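You operate a simulated robot arm through the tools that you are given. There is no shell and no other tool. Be economical: measure what you need, move in short steps, check, and stop when the job is done.

Carry out the task below with a simulated robot arm. There is one attempt and no reset: what you move stays moved.

TASK
Stand the small carton beside the pale-hubbed wheel. It goes on the side that lies toward x +0.0, y +1.0 (a direction in the base frame), with about 3 cm between them.

It is judged by the outcome, as a careful person would: the job done as asked, and still so three seconds after it is handed in. It fails if anything else is knocked over, pushed out of place, dropped, spilled or broken.

THE ROBOT
A 7-joint arm with a two-finger parallel gripper, fixed in place. Base frame: the origin is at the foot of the arm, x ahead of it, y to its left, z up; the work surface is at about z = 800. Lengths are in mm, angles in degrees, forces in N, time in s.
With the tool pointing down near the work surface it reaches from about 300 to 700 mm from the base axis. Its first joint turns from -66.0 to 66.0 degrees. Payload 1.57 kg.
Tool frame: the origin (TCP) lies between the finger pads and is the grasp point; the fingertips stand 30 mm ahead of it; z points along the fingers, y is the line along which they close. The gripper opens to 110 mm. The fingers are 24 mm wide and 12 mm thick; the gripper's body (48 by 112 mm) begins 78 mm behind the TCP.
Orientation is told as [roll, pitch, yaw] about the base's x, y, z axes, in that order, counted from this pose: with the fingers straight down and closing along the base's y, the tool's x points along the base's -x, its y along +y and its z along -z.

THE INTERFACE
- The arm moves only by the tool apply_moves. Its arguments are lists of equal length, an entry for each row: "offset": the shift along the tool's x, y, z in mm, a list of three; "delta_rot": the turn, a rotation vector about the tool's x, y, z in degrees, a list of three. In form: {"offset": [[x, y, z], ...], "delta_rot": [[wx, wy, wz], ...]}. A call has 1 to 12 rows; each row shifts and turns the commanded pose from where the row before left it, along the tool's axes as they then stand. "grip" is the closure, from 0 (fully open) to 1 (shut), set as the call begins (left out, the last holds). A row lasts 0.2 s, in which the tool goes at most 50 mm and 8.6 degrees; a call with a longer step from one row to the next is refused whole, and so is a gripper value outside its range. A pose out of reach is approached as far as the arm can. The call stops where the force on the tool passes 40 N (or 10 N more than at its start, if that is more) or the arm is blocked; 0.2 s more then pass. The fingers move at their own pace (about 108 mm/s each) and stop on an object; they squeeze with about 21 N. The grip force told is the motor's: it shows also when the fingers shut on nothing. Time passes only in rows, and 0.2 s behind the last, so rows that do not move let the fingers close. It gives the time, the measured TCP pose, the force on the tool (base axes), the opening and the grip force at its end, in the units of the frame above (readings bear some noise).
- Cameras (640 x 400 px; columns grow to the right, rows downward): "scene" is fixed at [140.7, -381.2, 1392.4]; the picture's right is [0.93, -0.38, 0.00], its down [-0.25, -0.63, -0.74] and it looks along [0.28, 0.68, -0.68] (base axes); focal length 368 px, centre (320, 200). "wrist" rides on the gripper at [-36, 0, -80] in the tool frame; the picture's right is [0.00, -1.00, 0.00], its down [0.97, 0.00, -0.24] and it looks along [0.24, 0.00, 0.97] (tool axes); focal length 218 px, centre (320, 200).
- camera(camera): a new picture of that camera. No time passes.
- probe_pixels(camera, pixels): for up to 12 pixels [column, row] of the newest picture of that camera ("zoom" is the newest enlarged one), the place [x, y, z] in the base frame of the surface seen there, good to about 2 mm. No time passes.
- enlarge(camera, box): a new picture of the part [left, top, right, bottom] of that camera's present view, enlarged. No time passes.
- sign_off(): hands the job in; it is judged then, once.

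Work in short steps. Measure before you move; look again where a grasp or a placing could have gone wrong, and mend it. You have 60 turns and 26 pictures in all, the two below and enlarged ones among them. Open the gripper and draw the arm clear of the work before you hand the job in, unless the task says otherwise; then end with one line.

The tools are called as name(argument=value, ...) on one line, values as JSON. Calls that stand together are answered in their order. apply_moves: Moves the arm, as the interface text tells. Its arguments: {"type":"object","properties":{"offset":{"type":"array"},"delta_rot":{"type":"array"},"grip":{"type":"number"}},"required":["offset","delta_rot"]} The other tools are called the same way: camera (camera) takes a picture; probe_pixels (camera, pixels) gives the place of the surface under pixels of a picture; enlarge (camera, box) takes an enlarged picture of a part of a camera's view; sign_off () hands the job in.

At the start:

```text
time: 0.0
ee_pos: [363.7, 286.2, 1020.0]
tcp_rot: [0.0, 0.0, 0.0]
wrist_force: [-0.2, 1.4, 0.7]
width: 110.0
gripper_force: 0.1
```

scene: 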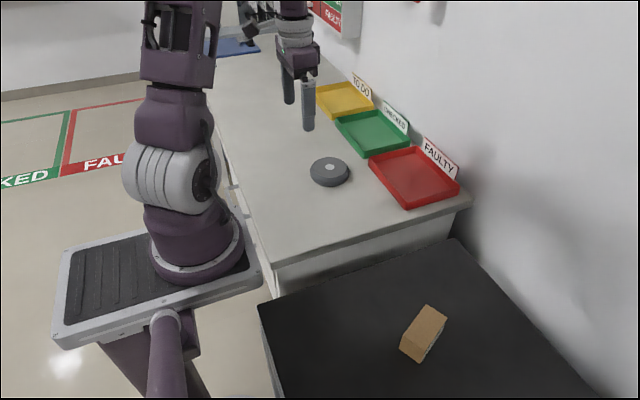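
wrist: 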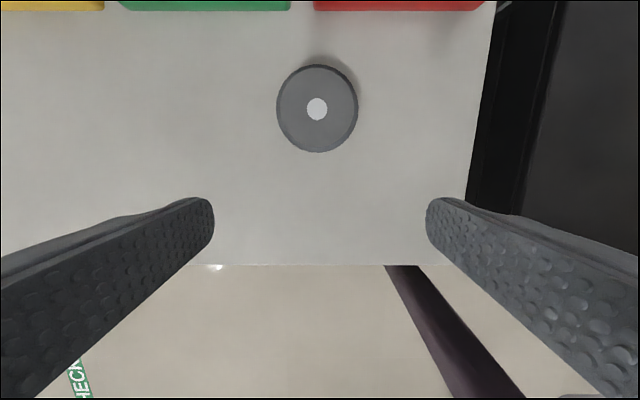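

The wheel is at about (330,171) and the carton at about (424,333) in the scene picture. I enlarge the carton and measure both.

enlarge(camera="scene", box=[376, 290, 472, 350])

probe_pixels(camera="scene", pixels=[[330, 167], [311, 170], [349, 170], [330, 157], [328, 184], [300, 170], [330, 145], [424, 333], [390, 310], [460, 340], [375, 160], [340, 125]])

probe_pixels(camera="wrist", pixels=[[317, 109], [280, 108], [355, 108], [317, 70], [317, 145], [250, 110]])

```text
6.67 times, centred on (424, 320) of scene
```

zoom: 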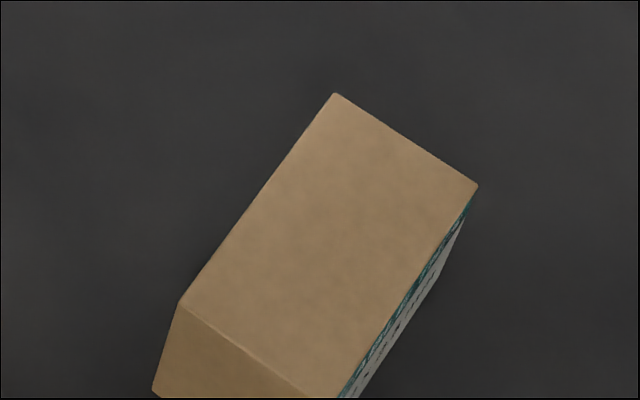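

```text
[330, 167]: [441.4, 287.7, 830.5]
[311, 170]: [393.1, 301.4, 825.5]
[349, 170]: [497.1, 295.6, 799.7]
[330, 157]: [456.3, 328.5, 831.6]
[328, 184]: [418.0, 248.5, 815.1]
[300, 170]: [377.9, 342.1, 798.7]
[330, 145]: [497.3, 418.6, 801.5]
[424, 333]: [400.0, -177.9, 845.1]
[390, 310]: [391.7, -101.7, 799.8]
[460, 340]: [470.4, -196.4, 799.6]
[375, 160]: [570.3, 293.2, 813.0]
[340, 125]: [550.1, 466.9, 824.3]
```

```text
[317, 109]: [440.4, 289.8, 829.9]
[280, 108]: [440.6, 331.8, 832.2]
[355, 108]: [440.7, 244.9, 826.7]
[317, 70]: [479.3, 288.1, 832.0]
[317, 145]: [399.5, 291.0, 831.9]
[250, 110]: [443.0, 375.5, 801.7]
```

The wheel is centred near (440, 289) with a radius of about 44 and its top at 831. Next I measure the carton's corners and sides.

probe_pixels(camera="zoom", pixels=[[335, 97], [473, 187], [184, 302], [335, 393], [320, 250], [240, 370], [165, 385], [430, 275], [180, 325]])

enlarge(camera="scene", box=[384, 300, 464, 370])

```text
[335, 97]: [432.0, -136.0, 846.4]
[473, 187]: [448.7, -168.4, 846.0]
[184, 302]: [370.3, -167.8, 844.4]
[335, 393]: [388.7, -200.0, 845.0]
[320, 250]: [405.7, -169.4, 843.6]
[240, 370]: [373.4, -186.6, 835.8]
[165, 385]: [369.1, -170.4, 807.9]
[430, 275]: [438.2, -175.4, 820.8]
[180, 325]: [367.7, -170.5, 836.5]
```

```text
5.71 times, centred on (424, 335) of scene
```

zoom: 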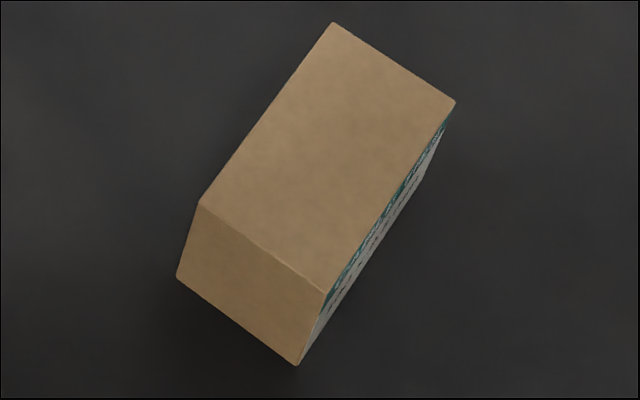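

The carton is about 70×36×45 mm (top at 845). Its centre is near (410, -168) and its long side is turned about 27.5° from x. I travel over it at height first, then turn and look.

apply_moves(offset=[[-2, -37.8, 0], [-2, -37.8, 0], [-2, -37.8, 0], [-2, -37.8, 0], [-2, -37.8, 0], [-2, -37.8, 0], [-2, -37.8, 0], [-2, -37.8, 0], [-2, -37.8, 0], [-2, -37.8, 0], [-2, -37.8, 0], [-2, -37.8, 0]], delta_rot=[[0, 0, 0], [0, 0, 0], [0, 0, 0], [0, 0, 0], [0, 0, 0], [0, 0, 0], [0, 0, 0], [0, 0, 0], [0, 0, 0], [0, 0, 0], [0, 0, 0], [0, 0, 0]], grip=0)

apply_moves(offset=[[0, 0, 0], [0, 0, 0], [0, 0, 0], [0, 0, 0], [0, 0, 0]], delta_rot=[[0, 0, -5.5], [0, 0, -5.5], [0, 0, -5.5], [0, 0, -5.5], [0, 0, -5.5]])

camera(camera="wrist")

```text
time: 2.6
ee_pos: [387.5, -165.3, 1021.0]
tcp_rot: [-0.1, 0.0, 0.0]
wrist_force: [0.1, -0.2, 0.3]
width: 110.3
gripper_force: 0.1
```

```text
time: 3.8
ee_pos: [388.4, -166.6, 1018.6]
tcp_rot: [0.0, -0.1, 27.7]
wrist_force: [0.1, 0.3, -0.4]
width: 110.1
gripper_force: 0.1
```

```text
21 pictures are left
```

wrist: 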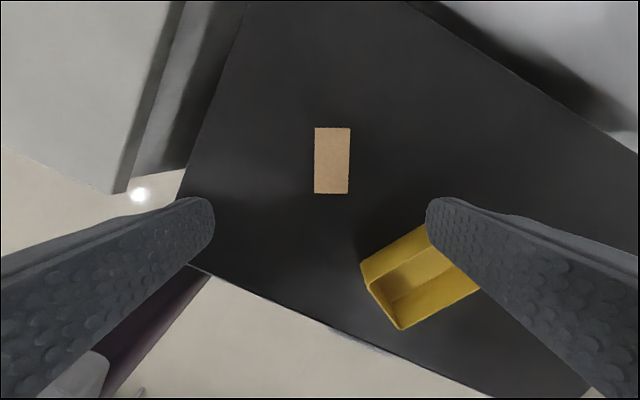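

The carton now sits square in the view, with corners (314,127) to (350,193). A yellow bin I hadn't seen is nearby, so I measure both.

probe_pixels(camera="wrist", pixels=[[316, 129], [348, 129], [316, 191], [347, 191], [332, 160], [363, 267], [424, 228], [400, 325], [375, 255], [366, 262]])

```text
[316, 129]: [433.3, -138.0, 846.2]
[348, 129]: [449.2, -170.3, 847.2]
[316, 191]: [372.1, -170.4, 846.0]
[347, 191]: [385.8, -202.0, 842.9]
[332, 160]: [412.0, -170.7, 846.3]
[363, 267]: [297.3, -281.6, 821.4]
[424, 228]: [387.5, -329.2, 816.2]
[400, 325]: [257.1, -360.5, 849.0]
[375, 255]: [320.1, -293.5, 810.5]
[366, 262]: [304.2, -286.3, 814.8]
```

The bin is more than 100 mm away. The carton centre is (410, -170), so I shift by tool (-17.6, -13.2) and descend to TCP z ≈ 846.

apply_moves(offset=[[-8.8, -6.6, 0], [-8.8, -6.6, 0], [0, 0, 30], [0, 0, 30], [0, 0, 30], [0, 0, 30], [0, 0, 15], [0, 0, 0]], delta_rot=[[0, 0, 0], [0, 0, 0], [0, 0, 0], [0, 0, 0], [0, 0, 0], [0, 0, 0], [0, 0, 0], [0, 0, 0]])

camera(camera="wrist")

```text
time: 5.6
ee_pos: [406.8, -172.9, 885.3]
tcp_rot: [0.0, -0.1, 27.6]
wrist_force: [-0.1, -0.1, 0.1]
width: 110.1
gripper_force: 0.1
```

```text
20 pictures are left
```

wrist: 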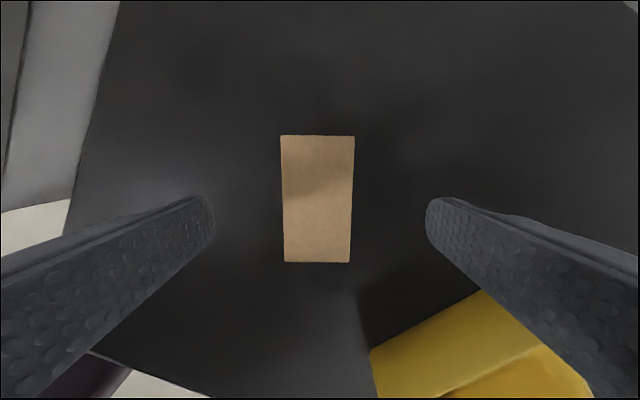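

The carton is centred between the fingers. I correct by 4 mm along its length, go down to z ≈ 845, and close.

apply_moves(offset=[[-4, 1, 13], [0, 0, 14], [0, 0, 13], [0, 0, 0]], delta_rot=[[0, 0, 0], [0, 0, 0], [0, 0, 0], [0, 0, 0]])

apply_moves(offset=[[0, 0, 0], [0, 0, 0], [0, 0, 0], [0, 0, 0]], delta_rot=[[0, 0, 0], [0, 0, 0], [0, 0, 0], [0, 0, 0]], grip=1)

apply_moves(offset=[[0, 0, -10], [0, 0, -20], [0, 0, -30], [0, 0, -30], [0, 0, 0]], delta_rot=[[0, 0, 0], [0, 0, 0], [0, 0, 0], [0, 0, 0], [0, 0, 0]])

camera(camera="wrist")

```text
time: 6.6
ee_pos: [410.5, -168.3, 846.9]
tcp_rot: [0.0, 0.0, 27.4]
wrist_force: [0.5, 0.7, 0.6]
width: 110.0
gripper_force: 0.0
```

```text
time: 7.6
ee_pos: [411.1, -169.2, 846.4]
tcp_rot: [-0.1, 0.0, 27.5]
wrist_force: [-0.2, 0.4, -0.4]
width: 39.4
gripper_force: 21.3
```

```text
time: 8.8
ee_pos: [412.0, -169.2, 937.2]
tcp_rot: [-0.1, -0.1, 27.5]
wrist_force: [-0.8, -0.4, 0.2]
width: 0.1
gripper_force: 21.1
```

```text
19 pictures are left
```

wrist: 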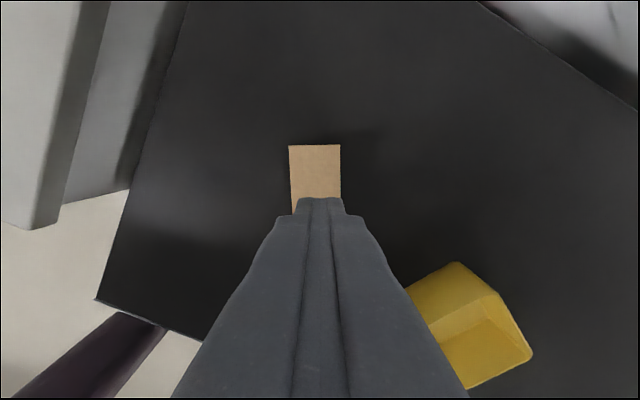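

The fingers slipped off upward (width went from 39 to 0), and the carton still looks upright in place. I reopen and check it before gripping deeper.

apply_moves(offset=[[0, 0, 0], [0, 0, 0], [0, 0, 0]], delta_rot=[[0, 0, 0], [0, 0, 0], [0, 0, 0]], grip=0)

camera(camera="wrist")

probe_pixels(camera="wrist", pixels=[[292, 148], [338, 148], [315, 175], [300, 220], [330, 220]])

```text
time: 9.6
ee_pos: [411.0, -170.2, 936.5]
tcp_rot: [-0.1, 0.0, 27.5]
wrist_force: [-0.2, 0.4, 0.8]
width: 110.2
gripper_force: 0.1
```

```text
18 pictures are left
```

wrist: 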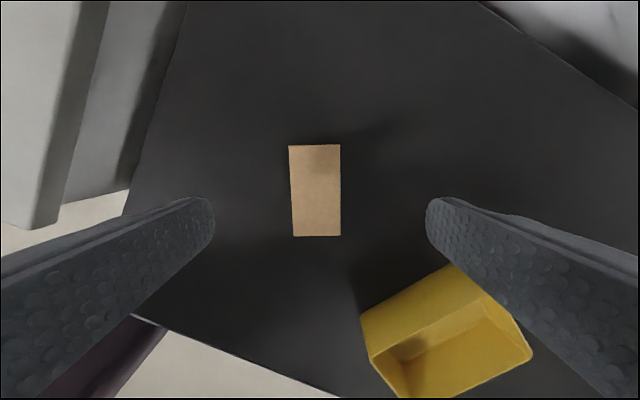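

```text
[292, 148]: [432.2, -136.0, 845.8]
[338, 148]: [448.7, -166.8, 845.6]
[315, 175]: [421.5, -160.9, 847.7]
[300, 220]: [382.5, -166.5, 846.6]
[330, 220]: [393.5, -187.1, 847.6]
```

The carton is upright and hasn't moved. I grip deeper at TCP z ≈ 834 (tips ≈ 4 mm above the table), then lift slowly.

apply_moves(offset=[[0, 1.5, 30], [0, 0, 30], [0, 0, 22], [0, 0, 12], [0, 0, 8], [0, 0, 0]], delta_rot=[[0, 0, 0], [0, 0, 0], [0, 0, 0], [0, 0, 0], [0, 0, 0], [0, 0, 0]])

apply_moves(offset=[[0, 0, 0], [0, 0, 0], [0, 0, 0], [0, 0, 0], [0, 0, 0]], delta_rot=[[0, 0, 0], [0, 0, 0], [0, 0, 0], [0, 0, 0], [0, 0, 0]], grip=1)

apply_moves(offset=[[0, 0, -2], [0, 0, -4], [0, 0, -4], [0, 0, 0]], delta_rot=[[0, 0, 0], [0, 0, 0], [0, 0, 0], [0, 0, 0]])

camera(camera="wrist")

```text
time: 11.0
ee_pos: [411.1, -166.8, 833.2]
tcp_rot: [-0.1, 0.1, 27.5]
wrist_force: [0.2, 0.3, 0.1]
width: 109.9
gripper_force: 0.1
```

```text
time: 12.2
ee_pos: [410.4, -167.2, 832.6]
tcp_rot: [0.0, 0.1, 27.5]
wrist_force: [0.2, 0.3, -0.3]
width: 39.2
gripper_force: 20.7
```

```text
time: 13.2
ee_pos: [410.0, -167.2, 843.2]
tcp_rot: [0.0, 0.0, 27.4]
wrist_force: [0.1, 0.1, -0.5]
width: 39.8
gripper_force: 20.8
```

```text
17 pictures are left
```

wrist: 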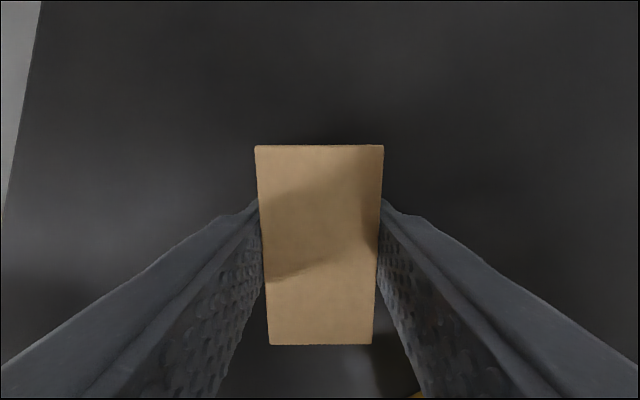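

The fingers hold at 39.8 mm. I probe the carton top to see whether it rose with them.

probe_pixels(camera="wrist", pixels=[[320, 160], [320, 240], [320, 330], [265, 155], [375, 155]])

enlarge(camera="scene", box=[370, 260, 482, 370])

```text
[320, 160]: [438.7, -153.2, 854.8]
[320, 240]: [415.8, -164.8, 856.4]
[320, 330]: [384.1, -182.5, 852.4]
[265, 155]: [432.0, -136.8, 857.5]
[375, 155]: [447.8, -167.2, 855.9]
```

```text
3.64 times, centred on (426, 315) of scene
```

zoom: 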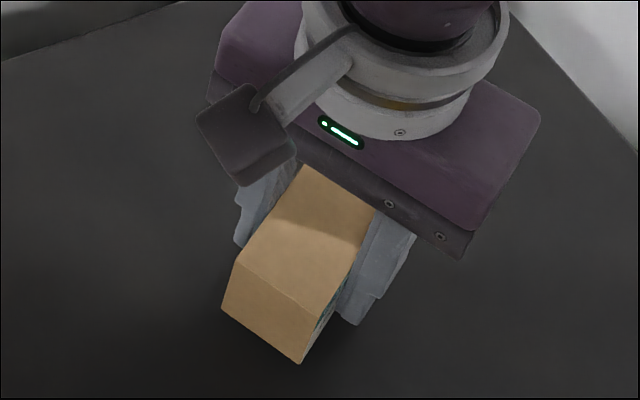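

It rose about 10 mm with the fingers (top ≈ 855.5). I lift further in gentle steps and check again.

apply_moves(offset=[[0, 0, -5], [0, 0, -10], [0, 0, -15], [0, 0, -15], [0, 0, -15], [0, 0, -15], [0, 0, -10], [0, 0, -5], [0, 0, 0]], delta_rot=[[0, 0, 0], [0, 0, 0], [0, 0, 0], [0, 0, 0], [0, 0, 0], [0, 0, 0], [0, 0, 0], [0, 0, 0], [0, 0, 0]])

camera(camera="wrist")

probe_pixels(camera="wrist", pixels=[[320, 160], [320, 200], [320, 240], [320, 285], [320, 330]])

```text
time: 15.2
ee_pos: [410.0, -166.9, 933.8]
tcp_rot: [0.1, 0.1, 27.5]
wrist_force: [0.1, 0.1, -0.4]
width: 39.2
gripper_force: 20.9
```

```text
15 pictures are left
```

wrist: 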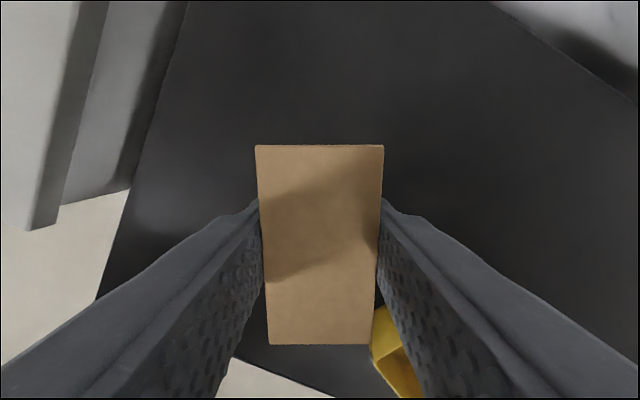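

```text
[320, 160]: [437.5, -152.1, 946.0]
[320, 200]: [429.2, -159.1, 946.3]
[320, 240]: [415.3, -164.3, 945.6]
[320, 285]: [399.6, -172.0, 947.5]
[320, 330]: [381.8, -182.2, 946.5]
```

The carton is level and held firmly: its top is at TCP+12.5 and its bottom at TCP-33. I turn back to yaw 0, rise, and carry it toward (370, 370).

apply_moves(offset=[[0, 0, -8], [0, 0, -8], [0, 0, -8], [0, 0, -8], [0, 0, -8], [0, 0, 0]], delta_rot=[[0, 0, 5.5], [0, 0, 5.5], [0, 0, 5.5], [0, 0, 5.5], [0, 0, 5.5], [0, 0, 0]])

apply_moves(offset=[[1, 10, 0], [2, 20, 0], [2, 27, 0], [2, 27, 0], [2, 27, 0], [2, 27, 0], [2, 27, 0], [2, 27, 0], [2, 27, 0], [2, 27, 0], [2, 27, 0]], delta_rot=[[0, 0, 0], [0, 0, 0], [0, 0, 0], [0, 0, 0], [0, 0, 0], [0, 0, 0], [0, 0, 0], [0, 0, 0], [0, 0, 0], [0, 0, 0], [0, 0, 0]])

apply_moves(offset=[[2, 27, 0], [2, 27, 0], [2, 27, 0], [2, 27, 0], [2, 27, 0], [2, 27, 0], [2, 27, 0], [2, 27, 0], [2, 27, 0], [2, 15, 0], [0, 5, 0], [0, 0, 0]], delta_rot=[[0, 0, 0], [0, 0, 0], [0, 0, 0], [0, 0, 0], [0, 0, 0], [0, 0, 0], [0, 0, 0], [0, 0, 0], [0, 0, 0], [0, 0, 0], [0, 0, 0], [0, 0, 0]])

camera(camera="wrist")

```text
time: 16.6
ee_pos: [410.8, -165.3, 973.4]
tcp_rot: [0.0, -0.1, -0.1]
wrist_force: [-0.5, -0.1, -0.6]
width: 39.6
gripper_force: 20.8
```

```text
time: 19.0
ee_pos: [389.9, 108.1, 972.4]
tcp_rot: [0.1, 0.1, -0.1]
wrist_force: [-0.5, 0.5, -0.1]
width: 39.6
gripper_force: 20.7
```

```text
time: 21.6
ee_pos: [370.0, 372.0, 972.9]
tcp_rot: [-0.1, 0.0, 0.0]
wrist_force: [0.2, -0.1, -0.8]
width: 39.3
gripper_force: 21.5
```

```text
14 pictures are left
```

wrist: 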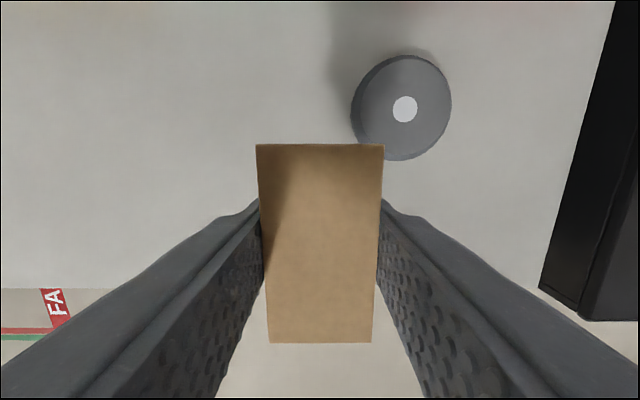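

The wheel is at about (405,107), clear of the carton. I measure its rim on the +y side and the table beyond.

probe_pixels(camera="wrist", pixels=[[405, 109], [353, 108], [356, 108], [360, 108], [364, 108], [348, 110], [449, 108], [405, 58], [405, 155], [265, 150], [377, 150], [320, 335]])

enlarge(camera="wrist", box=[330, 40, 470, 170])

```text
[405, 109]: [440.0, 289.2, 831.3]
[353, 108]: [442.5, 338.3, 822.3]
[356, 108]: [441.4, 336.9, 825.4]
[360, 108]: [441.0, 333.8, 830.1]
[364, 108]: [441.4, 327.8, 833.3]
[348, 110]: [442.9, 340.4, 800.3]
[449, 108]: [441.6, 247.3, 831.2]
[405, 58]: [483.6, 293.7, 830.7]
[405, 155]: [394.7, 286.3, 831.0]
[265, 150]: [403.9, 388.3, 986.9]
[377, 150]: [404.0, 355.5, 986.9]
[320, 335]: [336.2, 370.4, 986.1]
```

```text
3.08 times, centred on (400, 105) of wrist
```

zoom: 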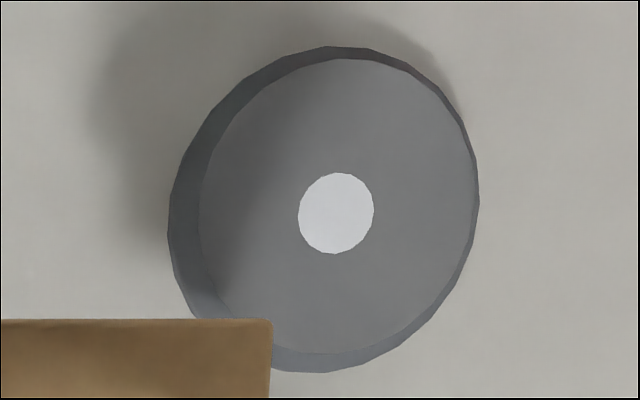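

The wheel's outer edge is at y ≈ 338, so the carton's near face should be at y ≈ 368, which puts its centre at y ≈ 387.5 and x 440. I move over that spot and descend partway.

apply_moves(offset=[[-12, 5.5, 0], [-20, 5, 0], [-20, 5, 0], [-12, 0, 0], [-6, 0, 0], [0, 0, 10], [0, 0, 25], [0, 0, 30], [0, 0, 30], [0, 0, 15], [0, 0, 0], [0, 0, 0]], delta_rot=[[0, 0, 0], [0, 0, 0], [0, 0, 0], [0, 0, 0], [0, 0, 0], [0, 0, 0], [0, 0, 0], [0, 0, 0], [0, 0, 0], [0, 0, 0], [0, 0, 0], [0, 0, 0]])

camera(camera="scene")

```text
time: 24.2
ee_pos: [438.8, 381.8, 864.5]
tcp_rot: [0.0, 0.0, 0.0]
wrist_force: [-0.9, -0.4, -0.9]
width: 39.3
gripper_force: 20.8
```

```text
12 pictures are left
```

scene: 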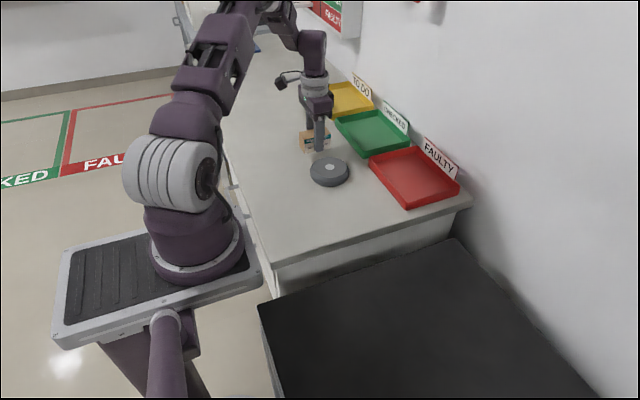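

TCP y reads 381.8, so I add 5.5 mm in y, then lower slowly to contact (bottom now ≈ 831, about 31 mm to go).

apply_moves(offset=[[0, 3, 0], [0, 2.5, 0], [0, 0, 0]], delta_rot=[[0, 0, 0], [0, 0, 0], [0, 0, 0]])

apply_moves(offset=[[0, 0, 8], [0, 0, 8], [0, 0, 7], [0, 0, 4], [0, 0, 2], [0, 0, 0], [0, 0, 0]], delta_rot=[[0, 0, 0], [0, 0, 0], [0, 0, 0], [0, 0, 0], [0, 0, 0], [0, 0, 0], [0, 0, 0]])

enlarge(camera="scene", box=[280, 110, 376, 200])

```text
time: 25.0
ee_pos: [438.9, 390.7, 862.3]
tcp_rot: [0.0, 0.0, 0.0]
wrist_force: [0.0, 0.9, 0.2]
width: 39.3
gripper_force: 20.8
```

```text
time: 26.6
ee_pos: [439.0, 391.0, 834.1]
tcp_rot: [0.0, 0.0, 0.0]
wrist_force: [-0.1, -0.5, -0.6]
width: 39.8
gripper_force: 21.1
```

```text
4.44 times, centred on (328, 155) of scene
```

zoom: 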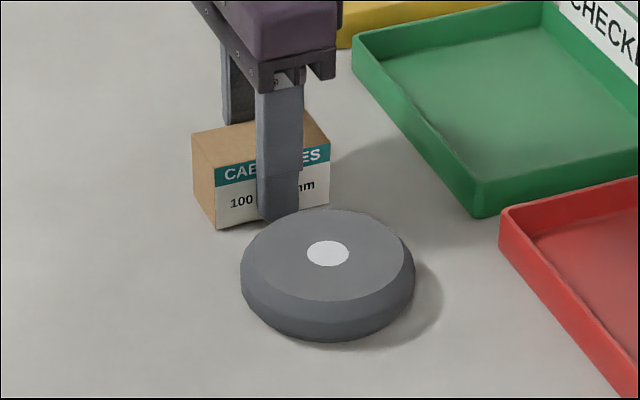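

The label reads upright. TCP y is 391, so I probe the carton's near face and the wheel edge to check the gap.

probe_pixels(camera="zoom", pixels=[[235, 200], [318, 185], [235, 175], [318, 160], [218, 224], [200, 145], [320, 145], [330, 213]])

```text
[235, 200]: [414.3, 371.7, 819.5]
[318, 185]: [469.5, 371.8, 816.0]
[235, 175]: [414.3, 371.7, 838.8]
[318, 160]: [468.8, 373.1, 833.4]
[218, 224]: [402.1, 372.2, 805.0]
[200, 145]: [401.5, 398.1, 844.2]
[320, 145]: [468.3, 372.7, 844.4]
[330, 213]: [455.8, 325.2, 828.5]
```

The near face is at y ≈ 372 (gap ≈ 34), so I shift it 3.5 mm toward the wheel and lower the last millimetre or so.

apply_moves(offset=[[0, -2, -2], [0, -1.5, 0], [0, 0, 0], [0, 0, 1.5], [0, 0, 1.2], [0, 0, 0], [0, 0, 0]], delta_rot=[[0, 0, 0], [0, 0, 0], [0, 0, 0], [0, 0, 0], [0, 0, 0], [0, 0, 0], [0, 0, 0]])

enlarge(camera="scene", box=[280, 110, 376, 200])

probe_pixels(camera="zoom", pixels=[[235, 200], [318, 185], [235, 180], [320, 165], [218, 222], [230, 140]])

```text
time: 28.2
ee_pos: [440.4, 387.6, 834.2]
tcp_rot: [0.0, 0.0, -0.1]
wrist_force: [-0.4, 0.7, -0.4]
width: 39.7
gripper_force: 21.4
```

```text
4.44 times, centred on (328, 155) of scene
```

zoom: 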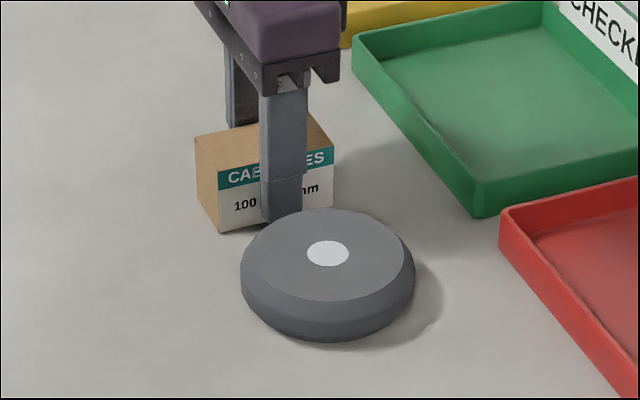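

```text
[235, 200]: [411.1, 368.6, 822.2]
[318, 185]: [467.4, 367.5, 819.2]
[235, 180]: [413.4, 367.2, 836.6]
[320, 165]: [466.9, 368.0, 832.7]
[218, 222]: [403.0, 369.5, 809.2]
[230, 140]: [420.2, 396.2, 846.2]
```

The near face is at y ≈ 368, giving a 30 mm gap. I lower about 1.5 mm until it's seated, then open only to about 55 mm so the near finger stays clear of the wheel.

apply_moves(offset=[[0, 0, 0.8], [0, 0, 0.7], [0, 0, 0]], delta_rot=[[0, 0, 0], [0, 0, 0], [0, 0, 0]])

apply_moves(offset=[[0, 0, 0], [0, 0, 0], [0, 0, 0]], delta_rot=[[0, 0, 0], [0, 0, 0], [0, 0, 0]], grip=0.51)

enlarge(camera="scene", box=[280, 110, 376, 200])

```text
time: 29.0
ee_pos: [440.4, 387.0, 833.0]
tcp_rot: [-0.1, -0.1, 0.0]
wrist_force: [0.8, -3.6, 9.3]
width: 39.5
gripper_force: 21.4
```

```text
time: 29.8
ee_pos: [439.8, 387.0, 832.8]
tcp_rot: [0.1, 0.0, 0.0]
wrist_force: [0.5, 0.4, 0.0]
width: 54.1
gripper_force: 0.0
```

```text
4.44 times, centred on (328, 155) of scene
```

zoom: 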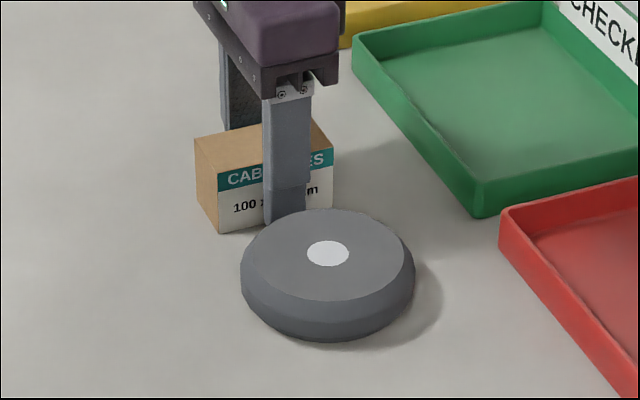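

Contact was felt (9 N), and the carton is released at 54 mm opening with the wheel untouched. I withdraw straight up, then back and open.

apply_moves(offset=[[0, 0, -8], [0, 0, -15], [0, 0, -25], [0, 0, -30], [0, 0, -35], [0, 0, -35], [0, 0, 0]], delta_rot=[[0, 0, 0], [0, 0, 0], [0, 0, 0], [0, 0, 0], [0, 0, 0], [0, 0, 0], [0, 0, 0]])

apply_moves(offset=[[30, -20, -20], [30, -30, -10], [20, -30, 0], [0, -20, 0], [0, 0, 0]], delta_rot=[[0, 0, 0], [0, 0, 0], [0, 0, 0], [0, 0, 0], [0, 0, 0]], grip=0)

enlarge(camera="scene", box=[280, 110, 376, 200])

camera(camera="wrist")

```text
time: 31.4
ee_pos: [440.6, 385.4, 979.6]
tcp_rot: [0.0, 0.0, 0.0]
wrist_force: [0.7, -0.4, -0.2]
width: 54.2
gripper_force: 0.0
```

```text
time: 32.6
ee_pos: [361.1, 284.9, 1009.9]
tcp_rot: [0.1, 0.0, 0.1]
wrist_force: [-0.7, 0.6, 1.0]
width: 110.1
gripper_force: 0.1
```

```text
4.44 times, centred on (328, 155) of scene
```

zoom: 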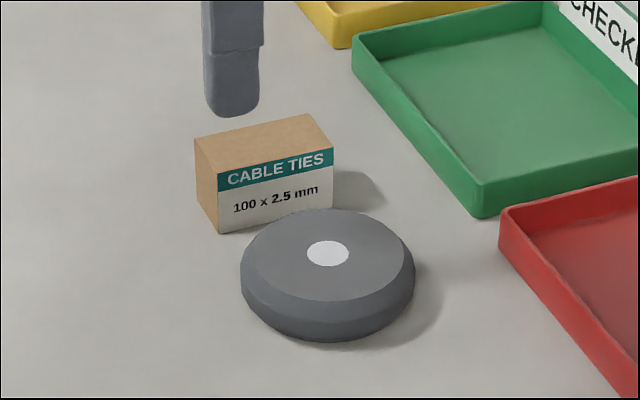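

```text
7 pictures are left
```

wrist: 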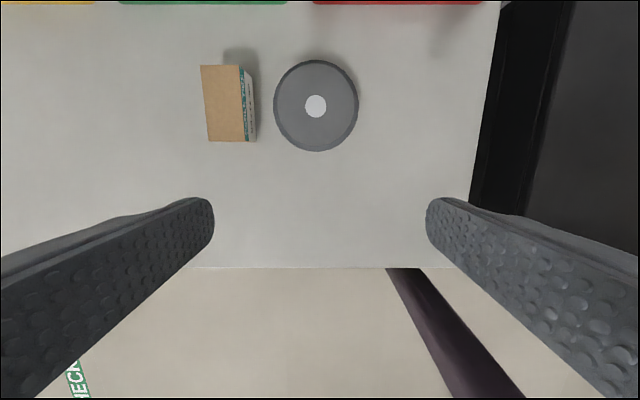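

The carton stands free beside the wheel. I verify the gap and the wheel's position once more.

probe_pixels(camera="wrist", pixels=[[316, 106], [276, 106], [279, 106], [249, 106], [252, 106], [244, 70], [244, 138], [225, 104]])

probe_pixels(camera="zoom", pixels=[[235, 195], [318, 180], [275, 200], [275, 170]])

```text
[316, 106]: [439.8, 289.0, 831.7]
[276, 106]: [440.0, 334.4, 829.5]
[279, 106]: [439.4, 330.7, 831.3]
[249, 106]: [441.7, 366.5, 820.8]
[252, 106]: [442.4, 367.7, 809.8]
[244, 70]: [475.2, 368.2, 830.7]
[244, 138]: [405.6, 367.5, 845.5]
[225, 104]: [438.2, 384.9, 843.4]
```

```text
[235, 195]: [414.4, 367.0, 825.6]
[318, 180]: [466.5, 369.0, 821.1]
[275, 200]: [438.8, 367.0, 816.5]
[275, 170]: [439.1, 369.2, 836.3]
```

The carton's near face is at y ≈ 367.5 and the wheel's edge at about 338, so the gap is about 30 mm. The wheel hasn't moved, so I hand the job in.

sign_off()

```text
The job is handed in.
```

The small carton now stands upright on the +y side of the pale-hubbed wheel, about 3 cm away; the first grip slipped off, and the second, deeper one held. The wheel didn't move, and the arm is open and clear of the work.
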